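You operate a simulated robot arm through the tools that you are given. There is no shell and no other tool.

You are at the controls of a simulated robot arm. One attempt, no reset.

JOB
Switch on the desk gauge and zero it on the 20.00 block.
Fine: leave that block under the probe; don't press save; leave the limit dial as it is.

Only the result counts: the job must be done as asked and must still hold three seconds after the hand-in. Knocking over, shifting, dropping, spilling or breaking anything else fails it.

ROBOT AND FRAMES
A 6-joint arm with a two-finger parallel gripper, fixed in place. Base frame: the origin is at the foot of the arm, x ahead of it, y to its left, z up; the work surface is at about z = 760. Lengths are in mm, angles in rad, forces in N, time in s.
With the tool pointing down near the work surface it reaches from about 260 to 680 mm from the base axis. Its first joint turns from -1.152 to 1.152 rad. Payload 2.9 kg.
Tool frame: the origin (TCP) lies between the finger pads and is the grasp point; the fingertips stand 30 mm ahead of it; z points along the fingers, y is the line along which they close. Largest opening 110 mm; finger width 20, thickness 10; the body of the gripper, 48 by 112 mm, starts 55 mm behind the TCP.
Orientation is told as [roll, pitch, yaw] about the base's x, y, z axes, in that order, counted from this pose: with the fingers straight down and closing along the base's y, the tool's x points along the base's -x, its y along +y and its z along -z.

CONTROLS
- The arm moves only by the tool move_arm. Its argument "increments" is a list of rows, each an object (a shift or turn left out is 0, a gripper value left out holds the last) with "gripper": the closure, from 0 (fully open) to 1 (shut); "linear": the shift along the base's x, y, z in units of 25 mm (1.0 is 25 mm), a list of three; "dr": the turn, a rotation vector about the base's x, y, z in units of 5 degrees (1.0 is 5 degrees), a list of three. In form: [{"gripper": gripper, "linear": [x, y, z], "dr": [rx, ry, rz]}, ...]. A call has 1 to 20 rows; each row shifts and turns the commanded pose from where the row before left it. A call with a number of a shift or a turn outside -1 to 1 is refused whole. A row lasts 0.2 s, in which the tool goes at most 50 mm and 0.15 rad; a call with a longer step from one row to the next is refused whole, and so is a gripper value outside its range. A pose out of reach is approached as far as the arm can. The call stops where the force on the tool passes 60 N (or 10 N more than at its start, if that is more) or the arm is blocked; 0.2 s more then pass. Each finger travels about 108 mm/s and halts on what it meets, pressing with about 36 N; the grip force reading is that of the motor and also rises with nothing between the fingers. The clock runs only during rows and for 0.2 s after the last one: add rows that do not move to give the fingers time. It gives the time, the measured TCP pose, the force on the tool (base axes), the opening and the grip force at its end, in the units of the frame above (readings bear some noise), with the torque about the TCP (base axes, N m) and any sound that the robot's microphone picked up.
- Cameras (640 x 400 px; columns grow to the right, rows downward): "scene" is fixed at [89.5, 444.9, 1386.6]; the picture's right is [-0.63, -0.78, 0.00], its down [-0.43, 0.35, -0.83] and it looks along [0.65, -0.52, -0.55] (base axes); focal length 346 px, centre (320, 200). "wrist" rides on the gripper at [72, 17, -103] in the tool frame; the picture's right is [-0.23, 0.97, 0.00], its down [-0.76, -0.18, -0.62] and it looks along [-0.61, -0.14, 0.78] (tool axes); focal length 222 px, centre (320, 200). There is no depth. A picture from a camera that has moved, and an enlarged one, comes with that camera's place and axes in the base frame and with its lens.
- grab_frame(camera): a new picture of that camera. The clock stands still meanwhile.
- zoom(camera, box): a new picture of the part [left, top, right, bottom] of that camera's present view, enlarged. The clock stands still meanwhile.
- hand_in(): hands the job in; it is judged then, once.

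Places have to be worked out from the pictures, the camera data and where the tool is seen. Open the gripper and draw the arm clear of the work before you hand the job in, unless the task says otherwise.

The tools are called after "Request:" as a command line: name --argument value ..., lists and objects as JSON in quotes. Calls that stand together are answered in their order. move_arm: Moves the arm, as the interface text tells. Its arguments: {"type":"object","properties":{"increments":{"type":"array","items":{"type":"object","properties":{"gripper":{"type":"number"},"linear":{"type":"array","items":{"type":"number"}},"dr":{"type":"array","items":{"type":"number"}}}}}},"required":["increments"]} The other tools are called the same way: grab_frame (camera) takes a picture; zoom (camera, box) takes an enlarged picture of a part of a camera's view; hand_in () hands the job in.

At the start:

```text
time_s: 0.0
eef_pos: [478.3, 44.5, 1145.8]
tool_rot: [0.001, 0.001, 0.0]
force: [-0.5, 1.0, 0.8]
moment: [0.02, 0.01, 0.04]
gripper_width: 110.0
grip_force: 0.1
```

scene: 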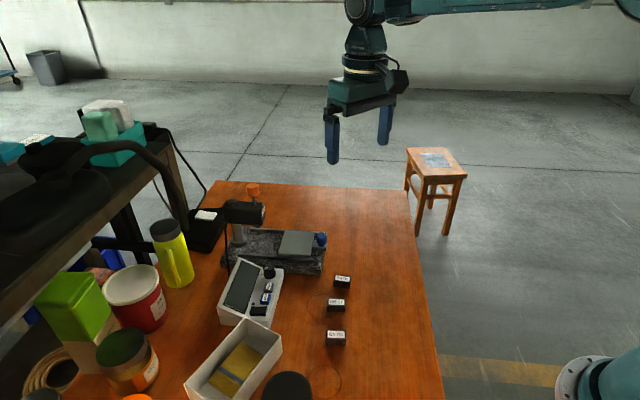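
wrist: 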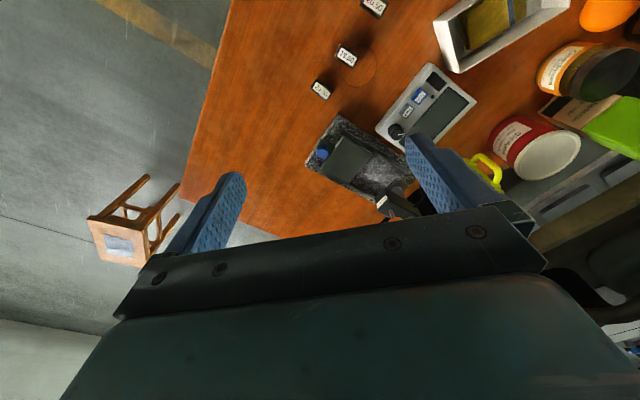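

I start by taking enlarged looks at the gauge, the readout box and the blocks.

Request:
zoom --camera "scene" --box '[180, 170, 340, 270]'

Request:
zoom --camera "scene" --box '[200, 250, 360, 350]'

Request:
zoom --camera "wrist" --box '[290, 0, 490, 125]'

Request:
zoom --camera "wrist" --box '[290, 100, 450, 200]'

```text
4.00 times, centred on (260, 220) of scene
camera zoom: at [89.5, 444.9, 1386.6], right [-0.63, -0.78, 0.0], down [-0.43, 0.35, -0.83], along [0.65, -0.52, -0.55], focal length 1383 px, centre (560, 120)
```

zoom: 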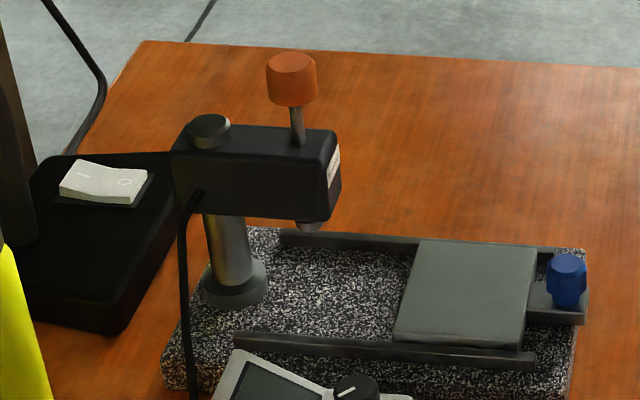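

```text
4.00 times, centred on (280, 300) of scene
camera zoom: at [89.5, 444.9, 1386.6], right [-0.63, -0.78, 0.0], down [-0.43, 0.35, -0.83], along [0.65, -0.52, -0.55], focal length 1383 px, centre (480, -200)
```

zoom: 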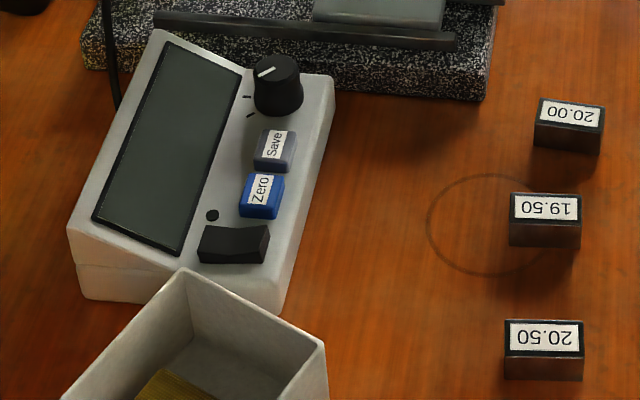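

```text
3.20 times, centred on (390, 62) of wrist
camera zoom: at [404.4, 61.2, 1249.2], right [0.23, 0.97, 0.0], down [0.76, -0.18, 0.62], along [0.61, -0.14, -0.78], focal length 711 px, centre (96, 640)
```

zoom: 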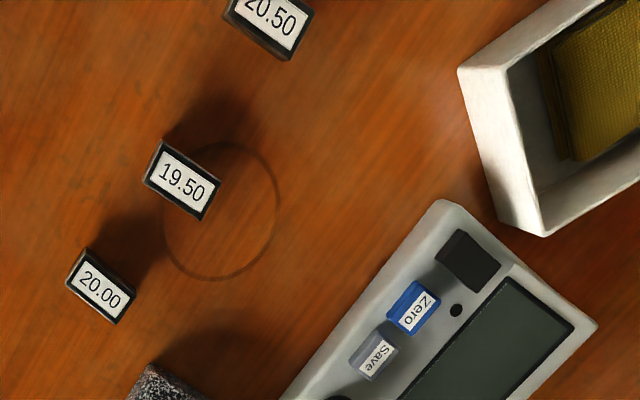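

```text
4.00 times, centred on (370, 150) of wrist
camera zoom: at [404.4, 61.2, 1249.2], right [0.23, 0.97, 0.0], down [0.76, -0.18, 0.62], along [0.61, -0.14, -0.78], focal length 888 px, centre (120, 400)
```

zoom: 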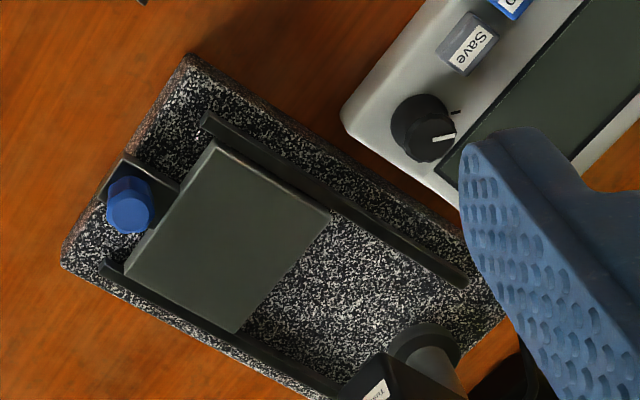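

The block labelled 20.00 triangulates to about (508, 42). I zoom in more on the switches, the probe head and the sled to learn how the gauge works.

Request:
zoom --camera "scene" --box '[180, 190, 228, 220]'

Request:
zoom --camera "scene" --box '[216, 178, 280, 218]'

Request:
zoom --camera "scene" --box '[240, 290, 280, 315]'

Request:
zoom --camera "scene" --box '[252, 220, 332, 270]'

Request:
zoom --camera "wrist" --box '[360, 170, 440, 220]'

```text
13.33 times, centred on (204, 205) of scene
camera zoom: at [89.5, 444.9, 1386.6], right [-0.63, -0.78, 0.0], down [-0.43, 0.35, -0.83], along [0.65, -0.52, -0.55], focal length 4610 px, centre (1867, 133)
```

zoom: 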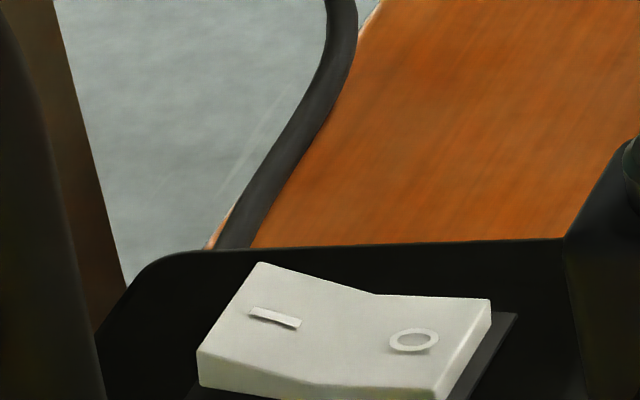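

```text
10.00 times, centred on (248, 198) of scene
camera zoom: at [89.5, 444.9, 1386.6], right [-0.63, -0.78, 0.0], down [-0.43, 0.35, -0.83], along [0.65, -0.52, -0.55], focal length 3457 px, centre (1040, 220)
```

zoom: 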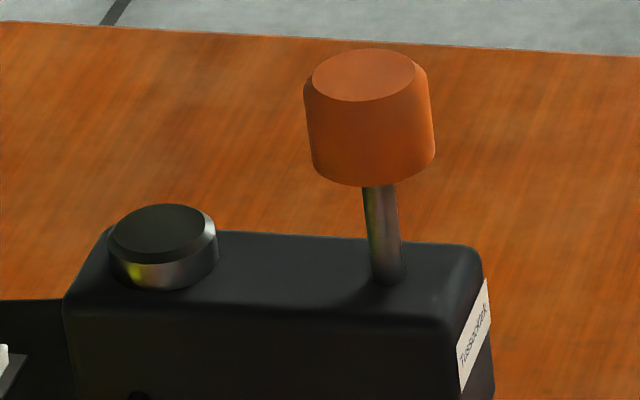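

```text
16.00 times, centred on (260, 302) of scene
camera zoom: at [89.5, 444.9, 1386.6], right [-0.63, -0.78, 0.0], down [-0.43, 0.35, -0.83], along [0.65, -0.52, -0.55], focal length 5532 px, centre (1280, -1440)
```

zoom: 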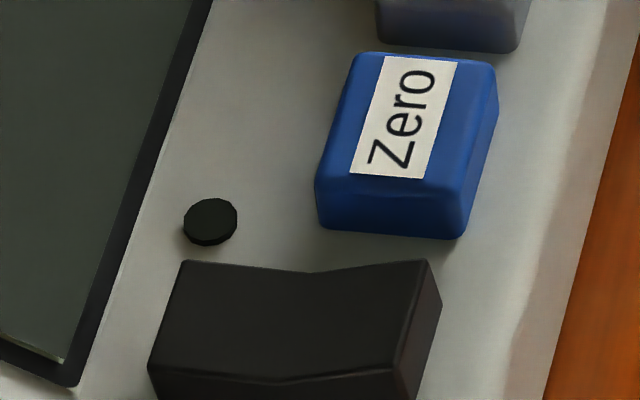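

```text
8.00 times, centred on (292, 245) of scene
camera zoom: at [89.5, 444.9, 1386.6], right [-0.63, -0.78, 0.0], down [-0.43, 0.35, -0.83], along [0.65, -0.52, -0.55], focal length 2766 px, centre (544, -160)
```

zoom: 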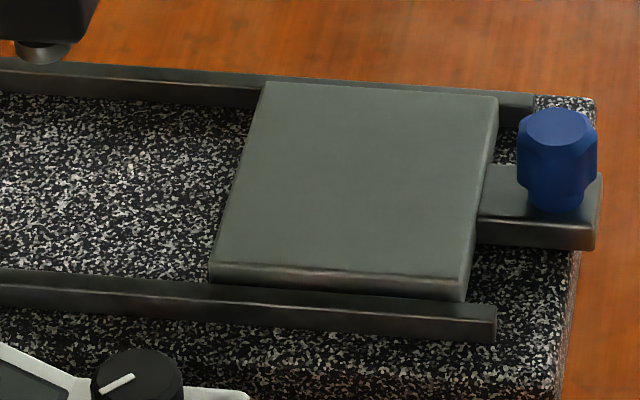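

```text
8.00 times, centred on (400, 195) of wrist
camera zoom: at [404.4, 61.2, 1249.2], right [0.23, 0.97, 0.0], down [0.76, -0.18, 0.62], along [0.61, -0.14, -0.78], focal length 1777 px, centre (-320, 240)
```

zoom: 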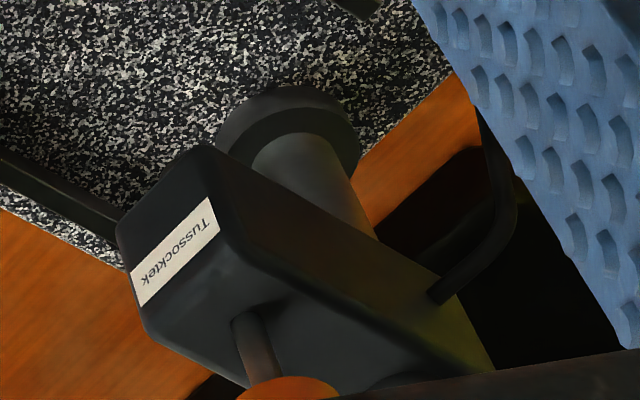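

The readout box has its own black rocker with an LED beside it, and the white rocker sits on a separate black base. I look at what that base belongs to, and at the black rocker's present tilt.

Request:
zoom --camera "scene" --box '[0, 90, 240, 240]'

Request:
zoom --camera "scene" --box '[160, 180, 240, 230]'

Request:
zoom --camera "wrist" --box '[370, 50, 490, 125]'

Request:
zoom --camera "scene" --box '[240, 300, 272, 320]'

```text
2.67 times, centred on (120, 165) of scene
camera zoom: at [89.5, 444.9, 1386.6], right [-0.63, -0.78, 0.0], down [-0.43, 0.35, -0.83], along [0.65, -0.52, -0.55], focal length 922 px, centre (853, 293)
```

zoom: 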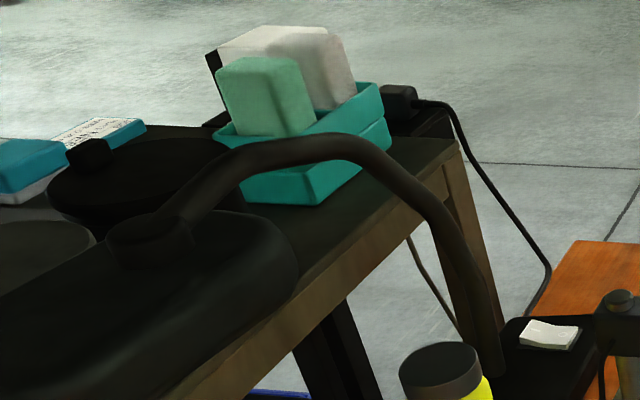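

```text
8.00 times, centred on (200, 205) of scene
camera zoom: at [89.5, 444.9, 1386.6], right [-0.63, -0.78, 0.0], down [-0.43, 0.35, -0.83], along [0.65, -0.52, -0.55], focal length 2766 px, centre (1280, 160)
```

zoom: 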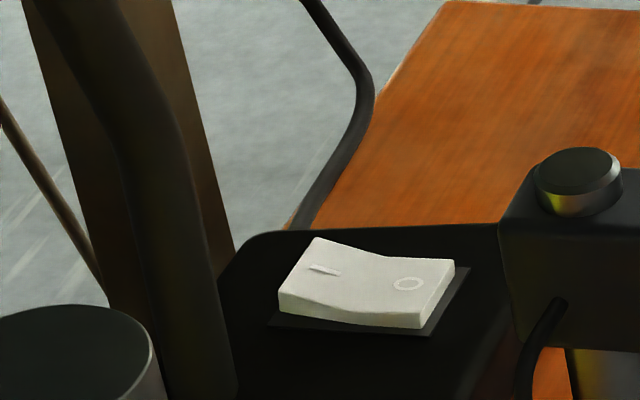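

```text
5.33 times, centred on (430, 88) of wrist
camera zoom: at [404.4, 61.2, 1249.2], right [0.23, 0.97, 0.0], down [0.76, -0.18, 0.62], along [0.61, -0.14, -0.78], focal length 1185 px, centre (-267, 800)
```

zoom: 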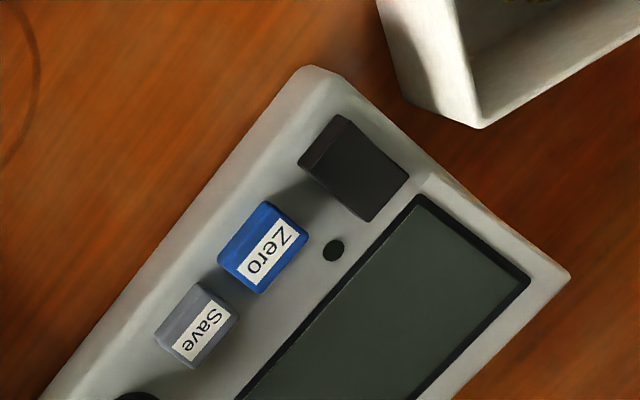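

```text
16.00 times, centred on (256, 310) of scene
camera zoom: at [89.5, 444.9, 1386.6], right [-0.63, -0.78, 0.0], down [-0.43, 0.35, -0.83], along [0.65, -0.52, -0.55], focal length 5532 px, centre (1344, -1560)
```

zoom: 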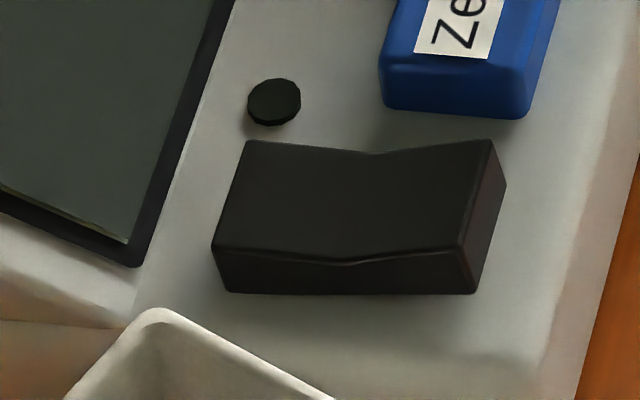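

The white rocker belongs to the desk lamp, so I leave it alone; the gauge's own switch is the black rocker on the readout. The probe head is near (725, 136), top at z≈915, and the rail axis runs about 44° in xy. I turn the tool to yaw -45° and move closer for a better look.

Request:
move_arm --increments '[{"gripper": 0, "linear": [0.36, 0.4, -0.4], "dr": [0, 0, -1]}, {"linear": [0.36, 0.4, -0.4], "dr": [0, 0, -1]}, {"linear": [0.36, 0.4, -0.4], "dr": [0, 0, -1]}, {"linear": [0.36, 0.4, -0.4], "dr": [0, 0, -1]}, {"linear": [0.36, 0.4, -0.4], "dr": [0, 0, -1]}, {"linear": [0.36, 0.4, -0.4], "dr": [0, 0, -1]}, {"linear": [0.36, 0.4, -0.4], "dr": [0, 0, -1]}, {"linear": [0.36, 0.4, -0.4], "dr": [0, 0, -1]}, {"linear": [0.36, 0.4, -0.4], "dr": [0, 0, -1]}, {}]'

Request:
grab_frame --camera "wrist"

Request:
grab_frame --camera "scene"

```text
time_s: 2.2
eef_pos: [560.1, 134.6, 1055.9]
tool_rot: [0.0, 0.0, -0.786]
force: [-0.4, 0.4, -0.8]
moment: [0.0, 0.0, -0.02]
gripper_width: 110.1
grip_force: 0.0
```

```text
taken
camera wrist: at [519.5, 197.5, 1158.9], right [0.85, 0.53, 0.0], down [0.41, -0.66, 0.62], along [0.33, -0.53, -0.78], focal length 222 px, centre (320, 200)
```

wrist: 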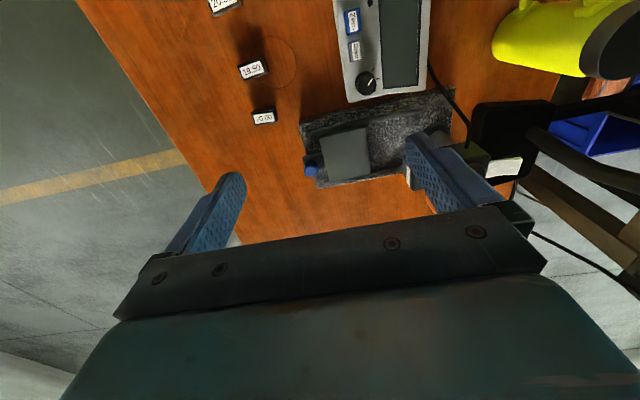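

```text
taken
```

scene: 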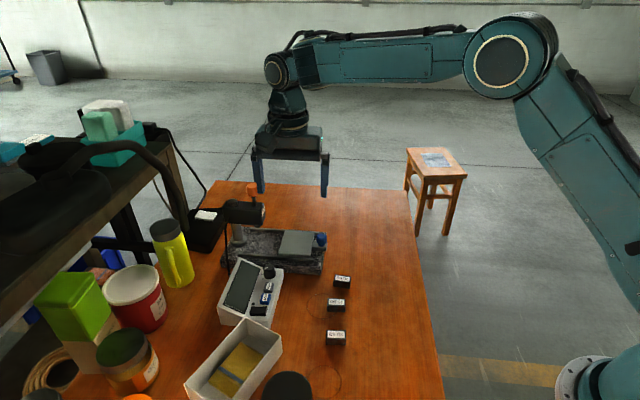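

The zoomed scene view renders crisply, so I use it to measure the probe tip, sled and knobs in detail.

Request:
zoom --camera "scene" --box '[224, 200, 288, 240]'

Request:
zoom --camera "scene" --box '[244, 210, 276, 230]'

Request:
zoom --camera "wrist" --box '[280, 80, 480, 205]'

Request:
zoom --camera "wrist" --box '[330, 0, 450, 75]'

```text
10.00 times, centred on (256, 220) of scene
camera zoom: at [89.5, 444.9, 1386.6], right [-0.63, -0.78, 0.0], down [-0.43, 0.35, -0.83], along [0.65, -0.52, -0.55], focal length 3457 px, centre (960, 0)
```

zoom: 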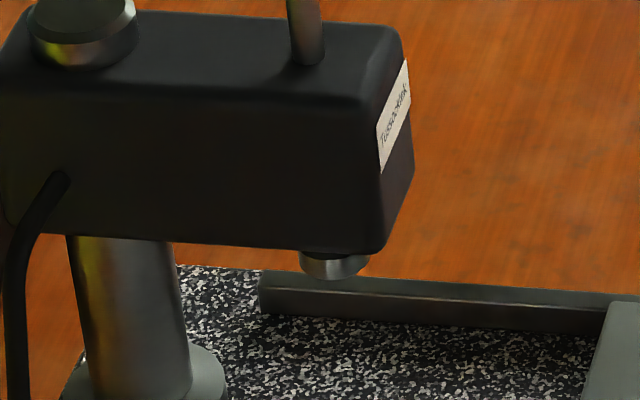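

```text
16.00 times, centred on (260, 220) of scene
camera zoom: at [89.5, 444.9, 1386.6], right [-0.63, -0.78, 0.0], down [-0.43, 0.35, -0.83], along [0.65, -0.52, -0.55], focal length 5532 px, centre (1280, -120)
```

zoom: 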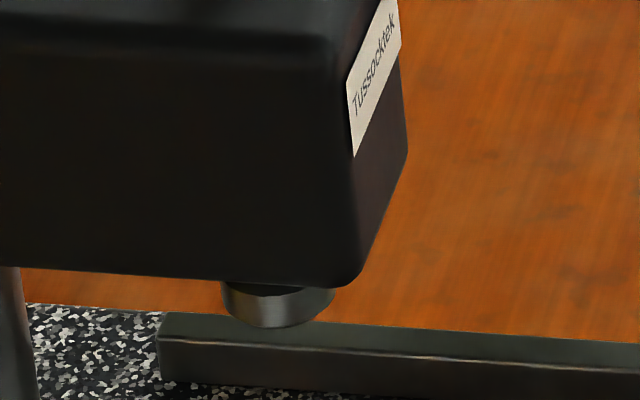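

```text
3.20 times, centred on (380, 142) of wrist
camera zoom: at [519.5, 197.5, 1158.9], right [0.85, 0.53, 0.0], down [0.41, -0.66, 0.62], along [0.33, -0.53, -0.78], focal length 711 px, centre (128, 384)
```

zoom: 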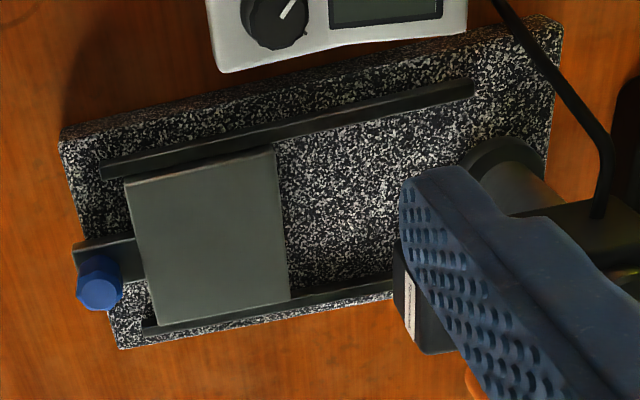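

```text
5.33 times, centred on (390, 38) of wrist
camera zoom: at [519.5, 197.5, 1158.9], right [0.85, 0.53, 0.0], down [0.41, -0.66, 0.62], along [0.33, -0.53, -0.78], focal length 1185 px, centre (-53, 1067)
```

zoom: 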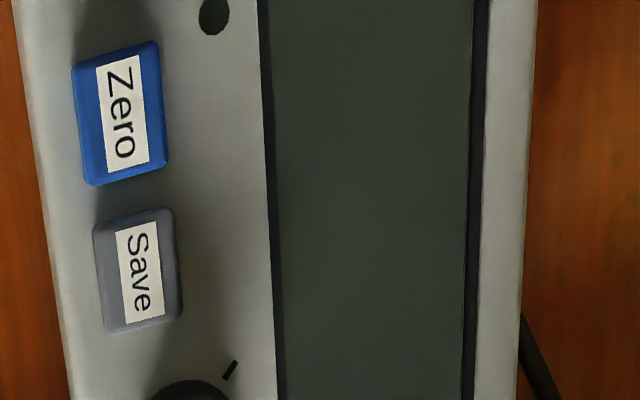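

Measured so far: sled plate top about z=814 and centred near (651, 70), probe collar near (716, 132) at about z=849, orange knob top about z=970, Zero near (552, 221) and Save 31 mm from it. I move over the readout for a close look at the rocker and buttons.

Request:
move_arm --increments '[{"linear": [-0.3, 0.6, -0.6]}, {"linear": [-0.3, 0.6, -0.6]}, {"linear": [-0.3, 0.6, -0.6]}, {"linear": [-0.3, 0.6, -0.6]}, {"linear": [-0.3, 0.6, -0.6]}, {}]'

Request:
grab_frame --camera "wrist"

Request:
grab_frame --camera "scene"

```text
time_s: 3.6
eef_pos: [520.4, 211.5, 981.2]
tool_rot: [0.001, 0.0, -0.787]
force: [0.1, 0.6, -0.3]
moment: [0.03, -0.01, -0.02]
gripper_width: 109.7
grip_force: 0.1
```

```text
taken
camera wrist: at [480.8, 272.8, 1083.6], right [0.85, 0.53, 0.0], down [0.41, -0.66, 0.62], along [0.33, -0.53, -0.78], focal length 222 px, centre (320, 200)
```

wrist: 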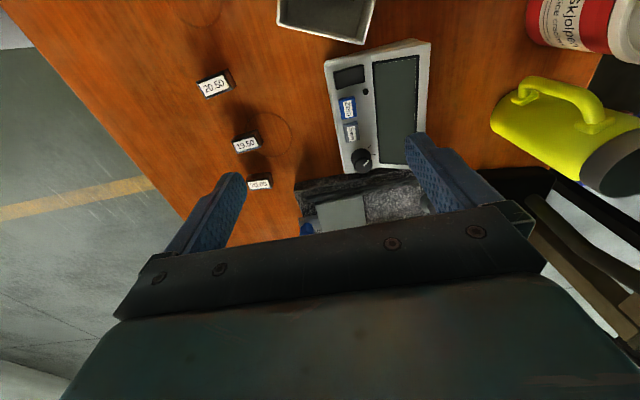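

```text
taken
```

scene: 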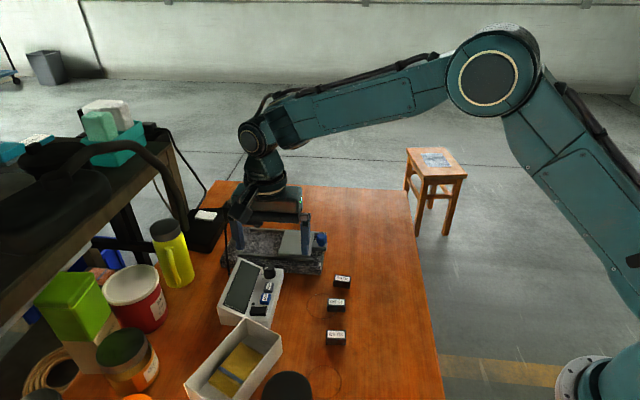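

The readout is unobstructed from here; I zoom in on its panel and on the blocks.

Request:
zoom --camera "wrist" --box '[310, 30, 450, 180]'

Request:
zoom --camera "wrist" --box '[320, 55, 400, 105]'

Request:
zoom --camera "wrist" --box '[190, 60, 310, 200]'

Request:
zoom --camera "scene" --box '[210, 250, 290, 330]'

```text
2.67 times, centred on (380, 105) of wrist
camera zoom: at [480.8, 272.8, 1083.6], right [0.85, 0.53, 0.0], down [0.41, -0.66, 0.62], along [0.33, -0.53, -0.78], focal length 592 px, centre (160, 453)
```

zoom: 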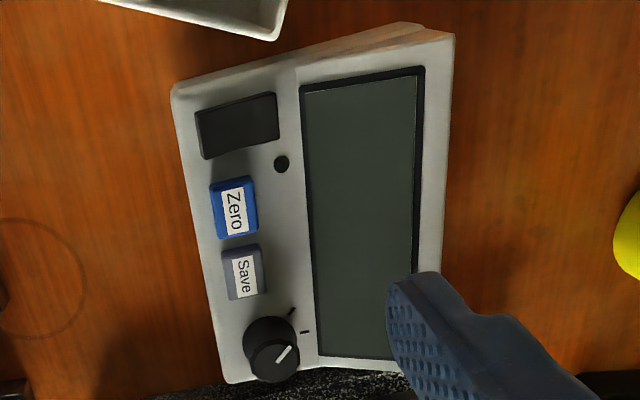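

```text
8.00 times, centred on (360, 80) of wrist
camera zoom: at [480.8, 272.8, 1083.6], right [0.85, 0.53, 0.0], down [0.41, -0.66, 0.62], along [0.33, -0.53, -0.78], focal length 1777 px, centre (0, 1160)
```

zoom: 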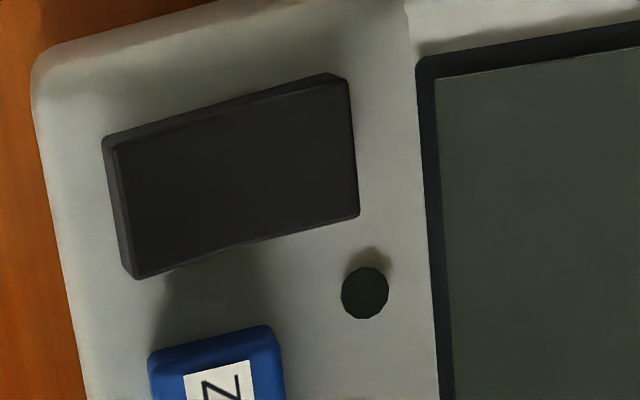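

```text
2.86 times, centred on (250, 130) of wrist
camera zoom: at [480.8, 272.8, 1083.6], right [0.85, 0.53, 0.0], down [0.41, -0.66, 0.62], along [0.33, -0.53, -0.78], focal length 635 px, centre (520, 400)
```

zoom: 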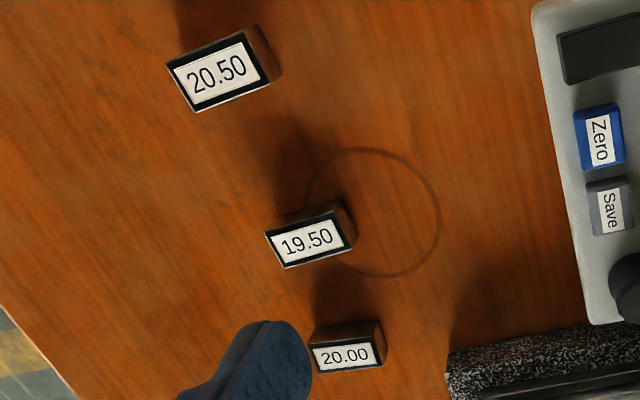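

```text
5.00 times, centred on (250, 290) of scene
camera zoom: at [89.4, 444.9, 1386.6], right [-0.63, -0.78, 0.0], down [-0.43, 0.35, -0.83], along [0.65, -0.52, -0.55], focal length 1729 px, centre (670, -250)
```

zoom: 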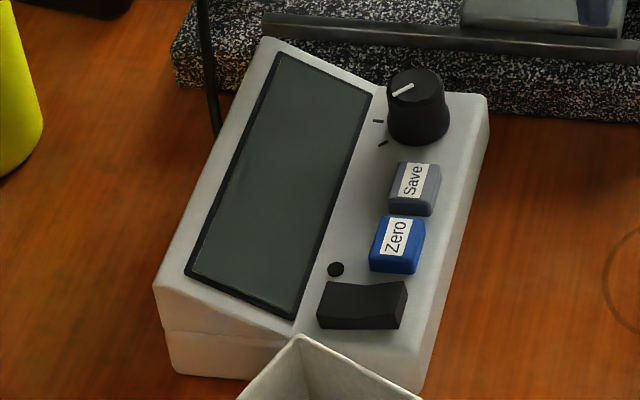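

The rocker's front end, near (522, 239, 808), stands proud and its back end, near (545, 262), is pressed in, so I'll push the front end down with closed fingers. I close the gripper, move above it and stop about 17 mm short to check.

Request:
move_arm --increments '[{"gripper": 1, "linear": [0.05, 0.3, 0]}, {"linear": [0.05, 0.3, 0]}, {"linear": [0.05, 0.35, 0]}, {"linear": [0.05, 0.35, 0]}, {"linear": [0, 0, -0.8]}, {"linear": [0, 0, -0.8]}, {"linear": [0, 0, -0.8]}, {"linear": [0, 0, -0.8]}, {"linear": [0, 0, -0.8]}, {"linear": [0, 0, -0.8]}, {}]'

Request:
grab_frame --camera "wrist"

Request:
zoom --camera "scene" --box '[200, 250, 300, 330]'

```text
time_s: 6.0
eef_pos: [524.9, 243.1, 860.9]
tool_rot: [0.001, 0.0, -0.784]
force: [-0.1, -0.4, -0.4]
moment: [-0.01, -0.02, -0.02]
gripper_width: 0.0
grip_force: 35.7
```

```text
taken
camera wrist: at [485.3, 305.6, 963.3], right [0.85, 0.53, 0.0], down [0.41, -0.66, 0.62], along [0.33, -0.53, -0.78], focal length 222 px, centre (320, 200)
```

wrist: 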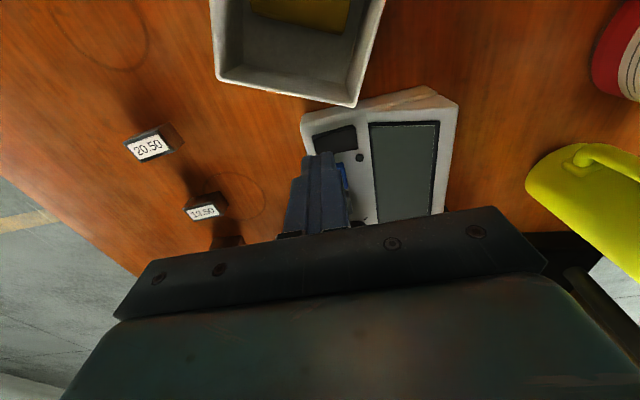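

```text
5.00 times, centred on (250, 290) of scene
camera zoom: at [89.5, 444.9, 1386.6], right [-0.63, -0.78, 0.0], down [-0.43, 0.35, -0.83], along [0.65, -0.52, -0.55], focal length 1729 px, centre (670, -250)
```

zoom: 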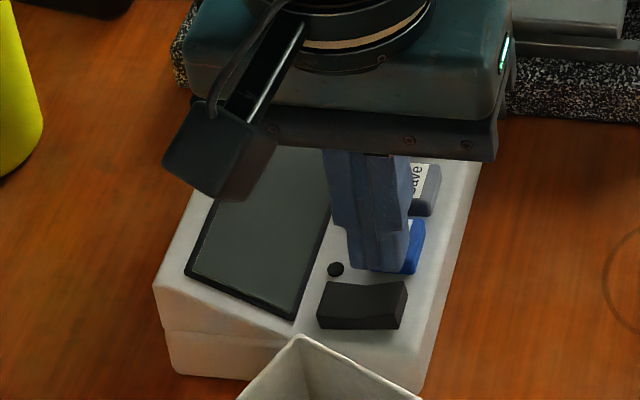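

The tip projects onto the rocker's front half at about (389, 301) in that zoom, which is where I want it. I descend slowly to contact.

Request:
move_arm --increments '[{"linear": [0, 0, -0.3]}, {"linear": [0, 0, -0.3]}, {"linear": [0, 0, -0.2]}, {"linear": [0, 0, -0.08]}, {}]'

Request:
zoom --camera "scene" --box '[230, 280, 290, 330]'

```text
time_s: 7.2
eef_pos: [526.3, 242.9, 839.5]
tool_rot: [0.002, -0.001, -0.785]
force: [-0.4, -0.3, 1.1]
moment: [-0.02, 0.0, 0.0]
gripper_width: 0.0
grip_force: 36.1
```

```text
8.00 times, centred on (260, 305) of scene
camera zoom: at [89.5, 444.9, 1386.6], right [-0.63, -0.78, 0.0], down [-0.43, 0.35, -0.83], along [0.65, -0.52, -0.55], focal length 2766 px, centre (800, -640)
```

zoom: 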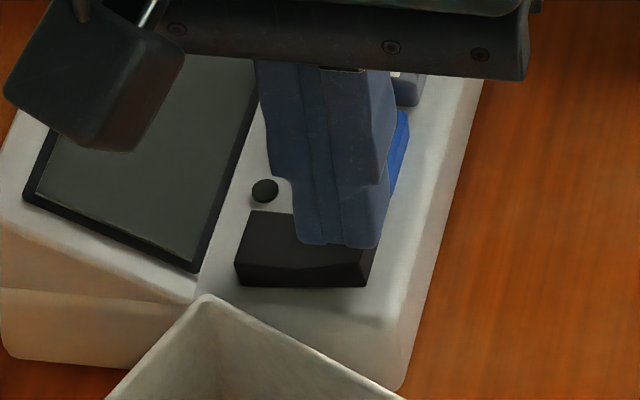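

The tip is right above the rocker's front half with no contact force yet. I continue in small steps.

Request:
move_arm --increments '[{"linear": [0, 0, -0.06]}, {"linear": [0, 0, -0.06]}, {}]'

Request:
zoom --camera "scene" --box '[230, 280, 290, 330]'

```text
time_s: 8.0
eef_pos: [525.6, 243.4, 836.7]
tool_rot: [0.001, 0.0, -0.785]
force: [-0.3, 0.7, 0.0]
moment: [-0.01, -0.01, 0.0]
gripper_width: 0.2
grip_force: 35.6
```

```text
8.00 times, centred on (260, 305) of scene
camera zoom: at [89.5, 444.9, 1386.6], right [-0.63, -0.78, 0.0], down [-0.43, 0.35, -0.83], along [0.65, -0.52, -0.55], focal length 2766 px, centre (800, -640)
```

zoom: 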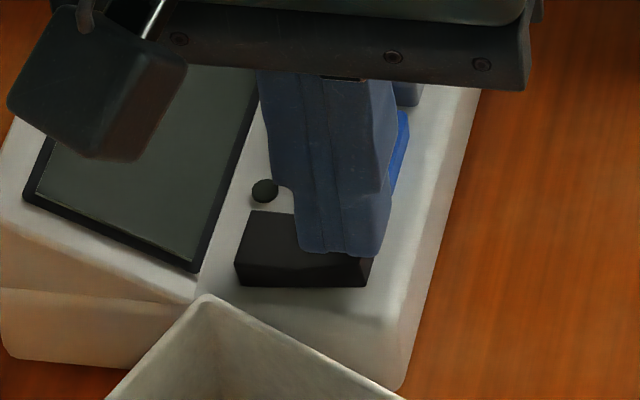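

Still no contact at tip z≈807; I keep stepping down.

Request:
move_arm --increments '[{"linear": [0, 0, -0.06]}, {"linear": [0, 0, -0.06]}, {}]'

Request:
zoom --camera "scene" --box '[230, 280, 290, 330]'

```text
time_s: 8.8
eef_pos: [526.0, 242.6, 833.6]
tool_rot: [-0.001, -0.001, -0.786]
force: [-0.9, -0.9, 0.6]
moment: [0.02, 0.01, 0.03]
gripper_width: 0.0
grip_force: 35.7
```

```text
8.00 times, centred on (260, 305) of scene
camera zoom: at [89.4, 444.9, 1386.7], right [-0.63, -0.78, 0.0], down [-0.43, 0.35, -0.83], along [0.65, -0.52, -0.55], focal length 2766 px, centre (800, -640)
```

zoom: 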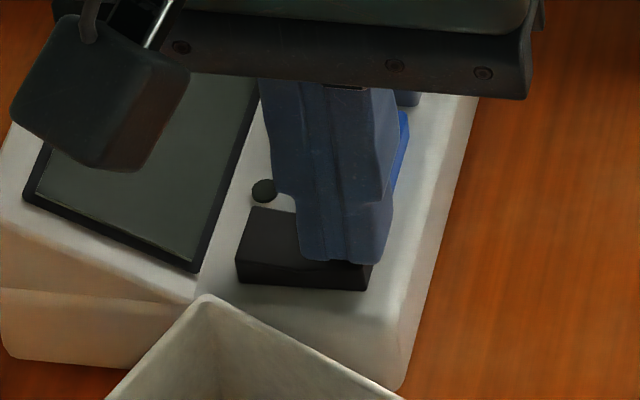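

The rocker is starting to tip (its back end is rising). I push on a little further.

Request:
move_arm --increments '[{"linear": [0, 0, -0.06]}, {"linear": [0, 0, -0.04]}, {}]'

Request:
zoom --camera "scene" --box '[210, 260, 290, 330]'

```text
time_s: 9.6
eef_pos: [525.7, 242.7, 833.3]
tool_rot: [0.0, 0.001, -0.785]
force: [-11.1, -5.5, 22.1]
moment: [-0.03, 0.21, 0.03]
gripper_width: 0.1
grip_force: 35.8
heard: click
```

```text
5.71 times, centred on (250, 295) of scene
camera zoom: at [88.9, 444.6, 1386.8], right [-0.63, -0.78, 0.0], down [-0.43, 0.35, -0.83], along [0.65, -0.52, -0.55], focal length 1976 px, centre (720, -343)
```

zoom: 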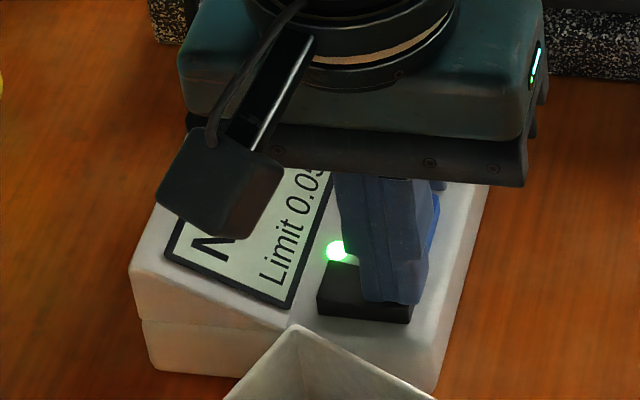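

It clicked: the green LED is lit and the display is on. I back straight up and read the display.

Request:
move_arm --increments '[{"linear": [0, 0, 0.4]}, {"linear": [0, 0, 0.8]}, {"linear": [0, 0, 0.8]}, {"linear": [0, 0, 0.8]}, {"linear": [0, 0, 0.8]}, {"linear": [0, 0, 0.8]}, {}]'

Request:
zoom --camera "wrist" --box '[290, 30, 450, 180]'

Request:
zoom --camera "scene" --box '[210, 250, 290, 330]'

```text
time_s: 11.2
eef_pos: [527.6, 243.0, 942.9]
tool_rot: [-0.001, 0.001, -0.785]
force: [-0.5, -0.2, -0.2]
moment: [0.0, 0.01, -0.02]
gripper_width: 0.1
grip_force: 36.3
```

```text
2.67 times, centred on (370, 105) of wrist
camera zoom: at [486.6, 305.3, 1044.4], right [0.85, 0.53, 0.0], down [0.41, -0.66, 0.62], along [0.33, -0.53, -0.78], focal length 592 px, centre (187, 453)
```

zoom: 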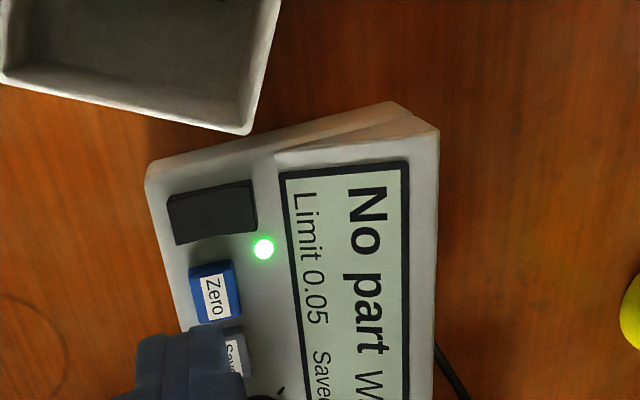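

```text
5.00 times, centred on (250, 290) of scene
camera zoom: at [89.5, 444.9, 1386.6], right [-0.63, -0.78, 0.0], down [-0.43, 0.35, -0.83], along [0.65, -0.52, -0.55], focal length 1729 px, centre (670, -250)
```

zoom: 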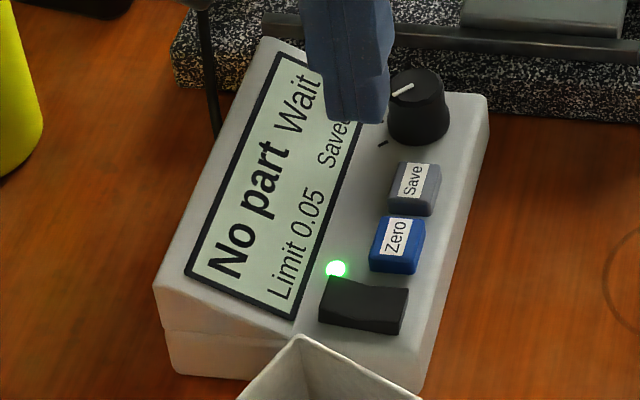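

The gauge now reads "No part / Wait", which gives me feedback later. Next I go for the 20.00 block at about (506, 41): I turn to yaw +45° so the fingers close across its short side, and open the gripper part way.

Request:
move_arm --increments '[{"gripper": 0.45, "linear": [-0.043, -0.447, 0], "dr": [0, 0, 1]}, {"linear": [-0.043, -0.447, 0], "dr": [0, 0, 1]}, {"linear": [-0.043, -0.447, 0], "dr": [0, 0, 1]}, {"linear": [-0.043, -0.447, 0], "dr": [0, 0, 1]}, {"linear": [-0.043, -0.447, 0], "dr": [0, 0, 1]}, {"linear": [-0.043, -0.447, 0], "dr": [0, 0, 1]}, {"linear": [-0.043, -0.447, 0], "dr": [0, 0, 1]}, {"linear": [-0.043, -0.447, 0], "dr": [0, 0, 1]}, {"linear": [-0.043, -0.447, 0], "dr": [0, 0, 1]}, {"linear": [-0.043, -0.447, 0], "dr": [0, 0, 1]}, {"linear": [-0.043, -0.447, 0], "dr": [0, 0, 1]}, {"linear": [-0.043, -0.447, 0], "dr": [0, 0, 1]}, {"linear": [-0.043, -0.447, 0], "dr": [0, 0, 1]}, {"linear": [-0.043, -0.447, 0], "dr": [0, 0, 1]}, {"linear": [-0.043, -0.447, 0], "dr": [0, 0, 1]}, {"linear": [-0.043, -0.447, 0], "dr": [0, 0, 1]}, {"linear": [-0.043, -0.447, 0], "dr": [0, 0, 1]}, {"linear": [-0.043, -0.447, 0], "dr": [0, 0, 1]}, {}]'

Request:
grab_frame --camera "wrist"

Request:
grab_frame --camera "scene"

```text
time_s: 15.2
eef_pos: [506.5, 40.6, 940.6]
tool_rot: [0.001, 0.0, 0.786]
force: [-0.1, -0.2, -0.4]
moment: [0.03, -0.01, -0.02]
gripper_width: 60.9
grip_force: 0.0
```

```text
taken
camera wrist: at [442.6, 0.9, 1043.9], right [-0.53, 0.85, 0.0], down [0.66, 0.41, 0.62], along [0.53, 0.33, -0.78], focal length 222 px, centre (320, 200)
```

wrist: 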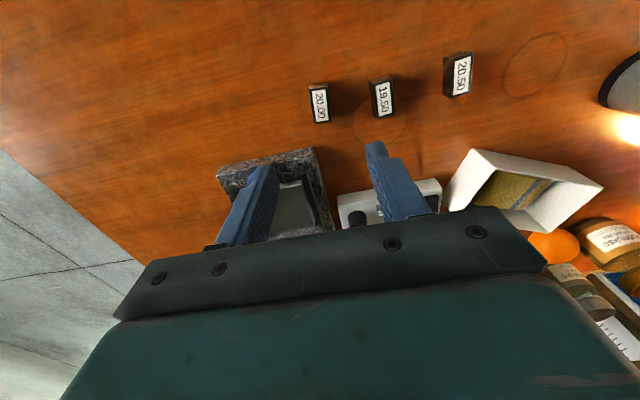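

```text
taken
```

scene: 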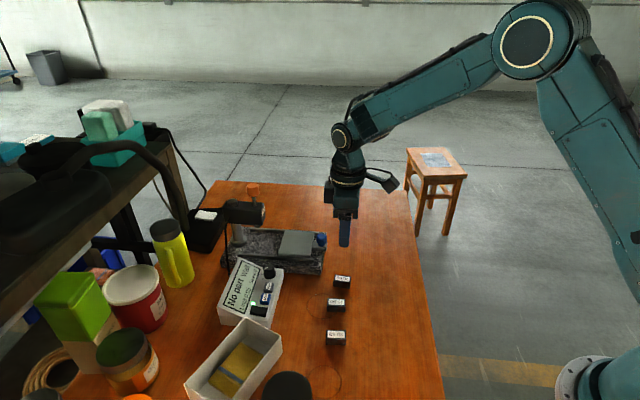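

I zoom on the block from here to refine its position, angle and height.

Request:
zoom --camera "wrist" --box '[280, 70, 360, 120]'

Request:
zoom --camera "scene" --box '[322, 265, 362, 290]'

```text
8.00 times, centred on (320, 95) of wrist
camera zoom: at [442.6, 0.9, 1043.9], right [-0.53, 0.85, 0.0], down [0.66, 0.41, 0.62], along [0.53, 0.33, -0.78], focal length 1777 px, centre (320, 1040)
```

zoom: 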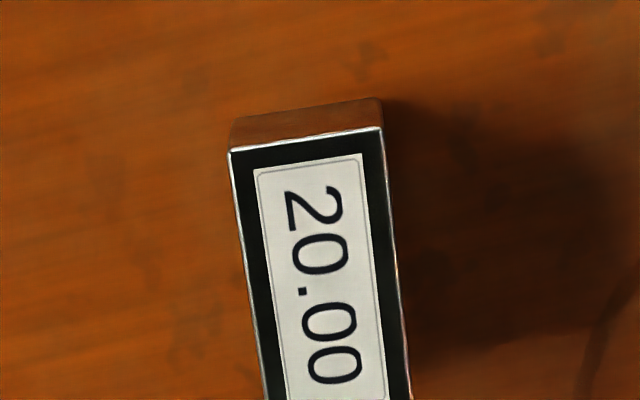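

```text
16.00 times, centred on (342, 278) of scene
camera zoom: at [89.5, 444.9, 1386.6], right [-0.63, -0.78, 0.0], down [-0.43, 0.35, -0.83], along [0.65, -0.52, -0.55], focal length 5532 px, centre (-32, -1040)
```

zoom: 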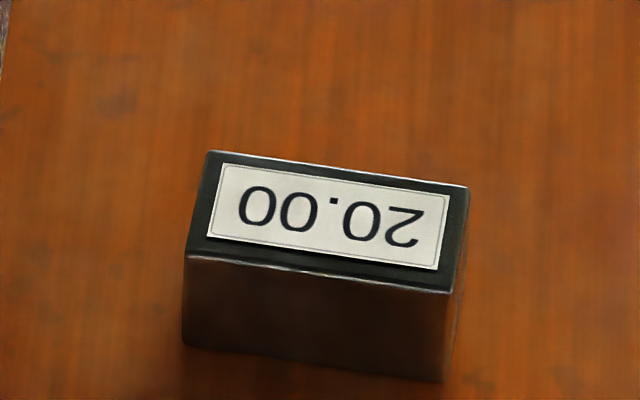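

The block is about 39×21×20 mm, its long axis at about 39.5°, centred within a millimetre of the TCP. I trim the yaw by -5.5° and descend part way, checking before the final approach.

Request:
move_arm --increments '[{"linear": [0, 0, -0.5], "dr": [0, 0, -0.55]}, {"linear": [0, 0, -0.9], "dr": [0, 0, -0.55]}, {"linear": [0, 0, -0.9]}, {"linear": [0, 0, -0.9]}, {"linear": [0, 0, -0.9]}, {}]'

Request:
grab_frame --camera "wrist"

Request:
zoom --camera "scene" --box '[310, 240, 374, 300]'

```text
time_s: 16.6
eef_pos: [506.0, 40.9, 838.6]
tool_rot: [0.0, 0.001, 0.69]
force: [0.1, 0.2, -1.4]
moment: [0.04, 0.03, 0.02]
gripper_width: 60.6
grip_force: 0.0
```

```text
taken
camera wrist: at [438.7, 6.8, 940.8], right [-0.44, 0.9, 0.0], down [0.7, 0.35, 0.62], along [0.56, 0.28, -0.78], focal length 222 px, centre (320, 200)
```

wrist: 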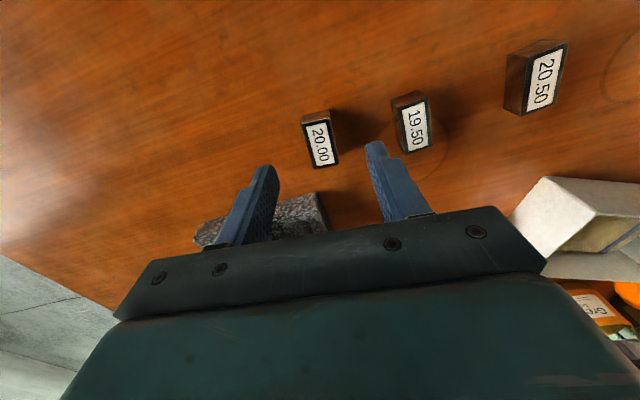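

```text
6.67 times, centred on (342, 270) of scene
camera zoom: at [89.5, 444.9, 1386.6], right [-0.63, -0.78, 0.0], down [-0.43, 0.35, -0.83], along [0.65, -0.52, -0.55], focal length 2305 px, centre (173, -267)
```

zoom: 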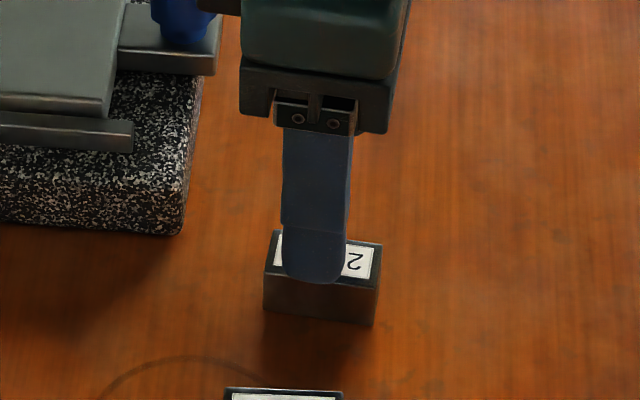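

The fingers straddle the block evenly. I lower to TCP z≈793, so the tips are about 3 mm above the table, and close.

Request:
move_arm --increments '[{"linear": [0, 0, -0.7]}, {"linear": [0, 0, -0.6]}, {"linear": [0, 0, -0.4]}, {"linear": [0, 0, -0.1]}, {}, {"gripper": 1}, {}, {}, {}]'

Request:
zoom --camera "scene" --box '[310, 240, 374, 300]'

Request:
zoom --camera "wrist" --box '[240, 80, 440, 205]'

```text
time_s: 18.6
eef_pos: [507.8, 40.8, 793.9]
tool_rot: [0.0, -0.001, 0.688]
force: [0.8, 0.1, -0.1]
moment: [0.0, -0.02, -0.01]
gripper_width: 21.5
grip_force: 36.3
```

```text
6.67 times, centred on (342, 270) of scene
camera zoom: at [89.5, 444.9, 1386.6], right [-0.63, -0.78, 0.0], down [-0.43, 0.35, -0.83], along [0.65, -0.52, -0.55], focal length 2305 px, centre (173, -267)
```

zoom: 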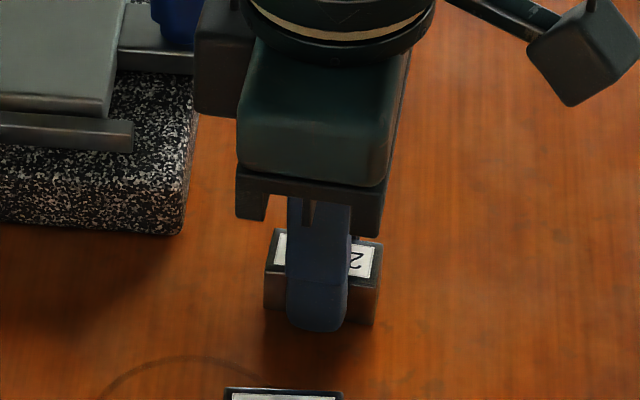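

```text
3.20 times, centred on (340, 142) of wrist
camera zoom: at [439.0, 7.3, 896.2], right [-0.44, 0.9, 0.0], down [0.7, 0.35, 0.62], along [0.56, 0.28, -0.78], focal length 711 px, centre (256, 384)
```

zoom: 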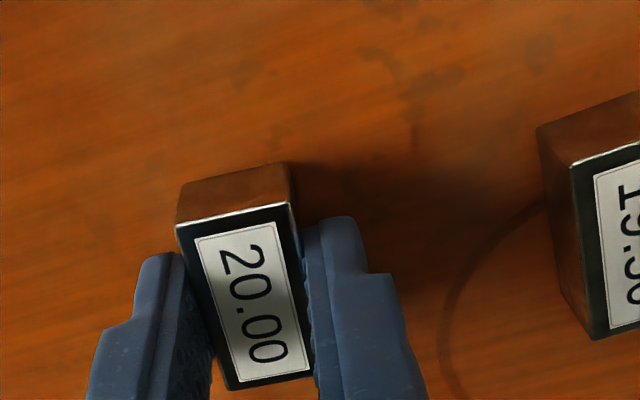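

The block is held at a 21.5 mm grip width. I lift it, carry it over the sled plate near (651, 70) while turning to the rail angle, and stay high.

Request:
move_arm --increments '[{"linear": [0, 0, 0.3]}, {"linear": [0, 0, 0.8]}, {"linear": [0, 0, 0.8]}, {"linear": [0, 0, 0.8]}, {"linear": [0, 0, 0.8]}, {"linear": [0, 0, 0.7]}, {"linear": [0.72, 0.145, 0], "dr": [0, 0, 0.13]}, {"linear": [0.72, 0.145, 0], "dr": [0, 0, 0.13]}, {"linear": [0.72, 0.145, 0], "dr": [0, 0, 0.13]}, {"linear": [0.72, 0.145, 0], "dr": [0, 0, 0.13]}, {"linear": [0.72, 0.145, 0], "dr": [0, 0, 0.13]}, {"linear": [0.72, 0.145, 0], "dr": [0, 0, 0.13]}, {"linear": [0.72, 0.145, 0], "dr": [0, 0, 0.13]}, {"linear": [0.72, 0.145, 0], "dr": [0, 0, 0.13]}, {}, {}]'

Request:
grab_frame --camera "wrist"

Request:
zoom --camera "scene" --box '[210, 170, 370, 270]'

```text
time_s: 22.0
eef_pos: [649.9, 70.4, 898.5]
tool_rot: [0.0, 0.002, 0.782]
force: [0.4, 0.0, -0.7]
moment: [0.01, 0.01, 0.02]
gripper_width: 21.3
grip_force: 35.9
```

```text
taken
camera wrist: at [586.0, 30.2, 1001.3], right [-0.52, 0.85, 0.0], down [0.67, 0.41, 0.62], along [0.53, 0.33, -0.78], focal length 222 px, centre (320, 200)
```

wrist: 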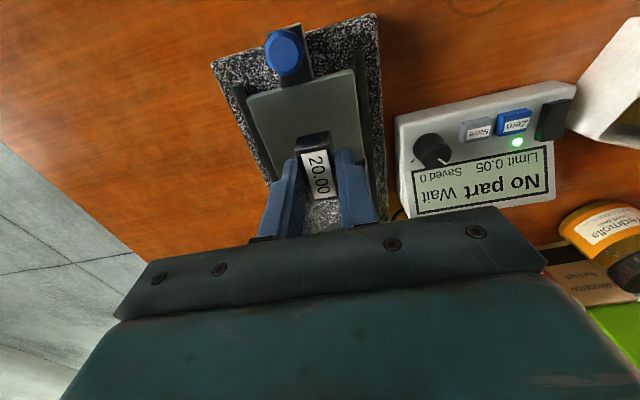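

```text
4.00 times, centred on (290, 220) of scene
camera zoom: at [89.5, 444.9, 1386.6], right [-0.63, -0.78, 0.0], down [-0.43, 0.35, -0.83], along [0.65, -0.52, -0.55], focal length 1383 px, centre (440, 120)
```

zoom: 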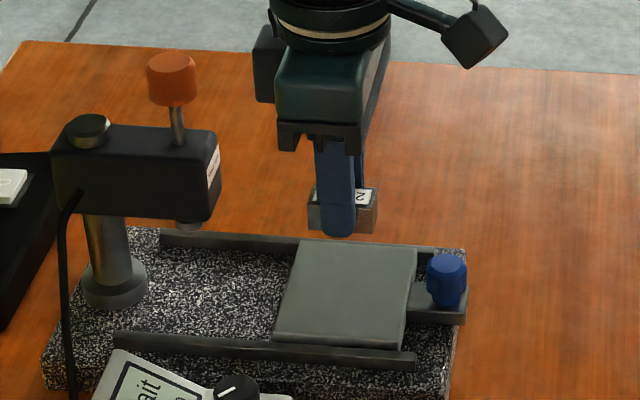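

I zoom in on both views to align the held block with the plate centre line.

Request:
zoom --camera "wrist" --box '[200, 10, 400, 240]'

Request:
zoom --camera "scene" --box '[270, 170, 334, 270]'

Request:
zoom --camera "scene" --box '[215, 160, 335, 235]'

```text
1.74 times, centred on (300, 125) of wrist
camera zoom: at [586.0, 30.2, 1001.3], right [-0.52, 0.85, 0.0], down [0.67, 0.41, 0.62], along [0.53, 0.33, -0.78], focal length 386 px, centre (355, 330)
```

zoom: 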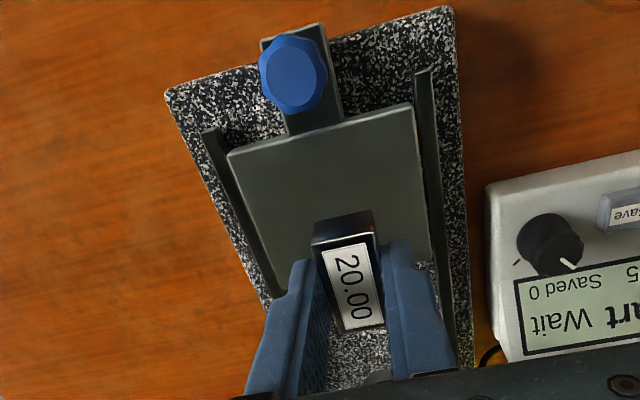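

```text
4.00 times, centred on (302, 220) of scene
camera zoom: at [89.5, 444.9, 1386.6], right [-0.63, -0.78, 0.0], down [-0.43, 0.35, -0.83], along [0.65, -0.52, -0.55], focal length 1383 px, centre (392, 120)
```

zoom: 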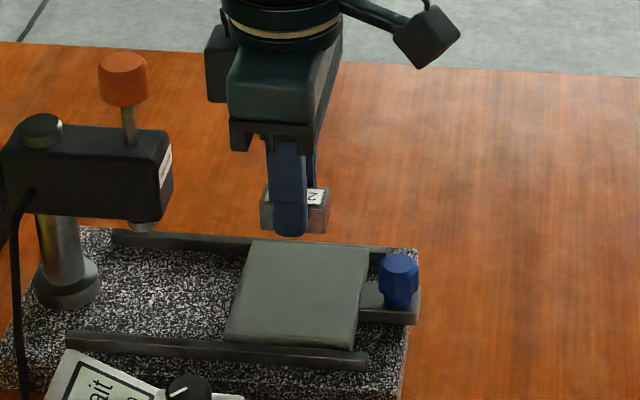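

```text
5.33 times, centred on (275, 198) of scene
camera zoom: at [89.5, 444.9, 1386.6], right [-0.63, -0.78, 0.0], down [-0.43, 0.35, -0.83], along [0.65, -0.52, -0.55], focal length 1844 px, centre (560, 213)
```

zoom: 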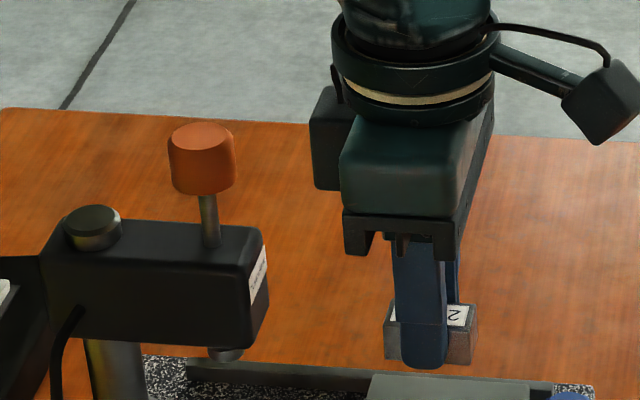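

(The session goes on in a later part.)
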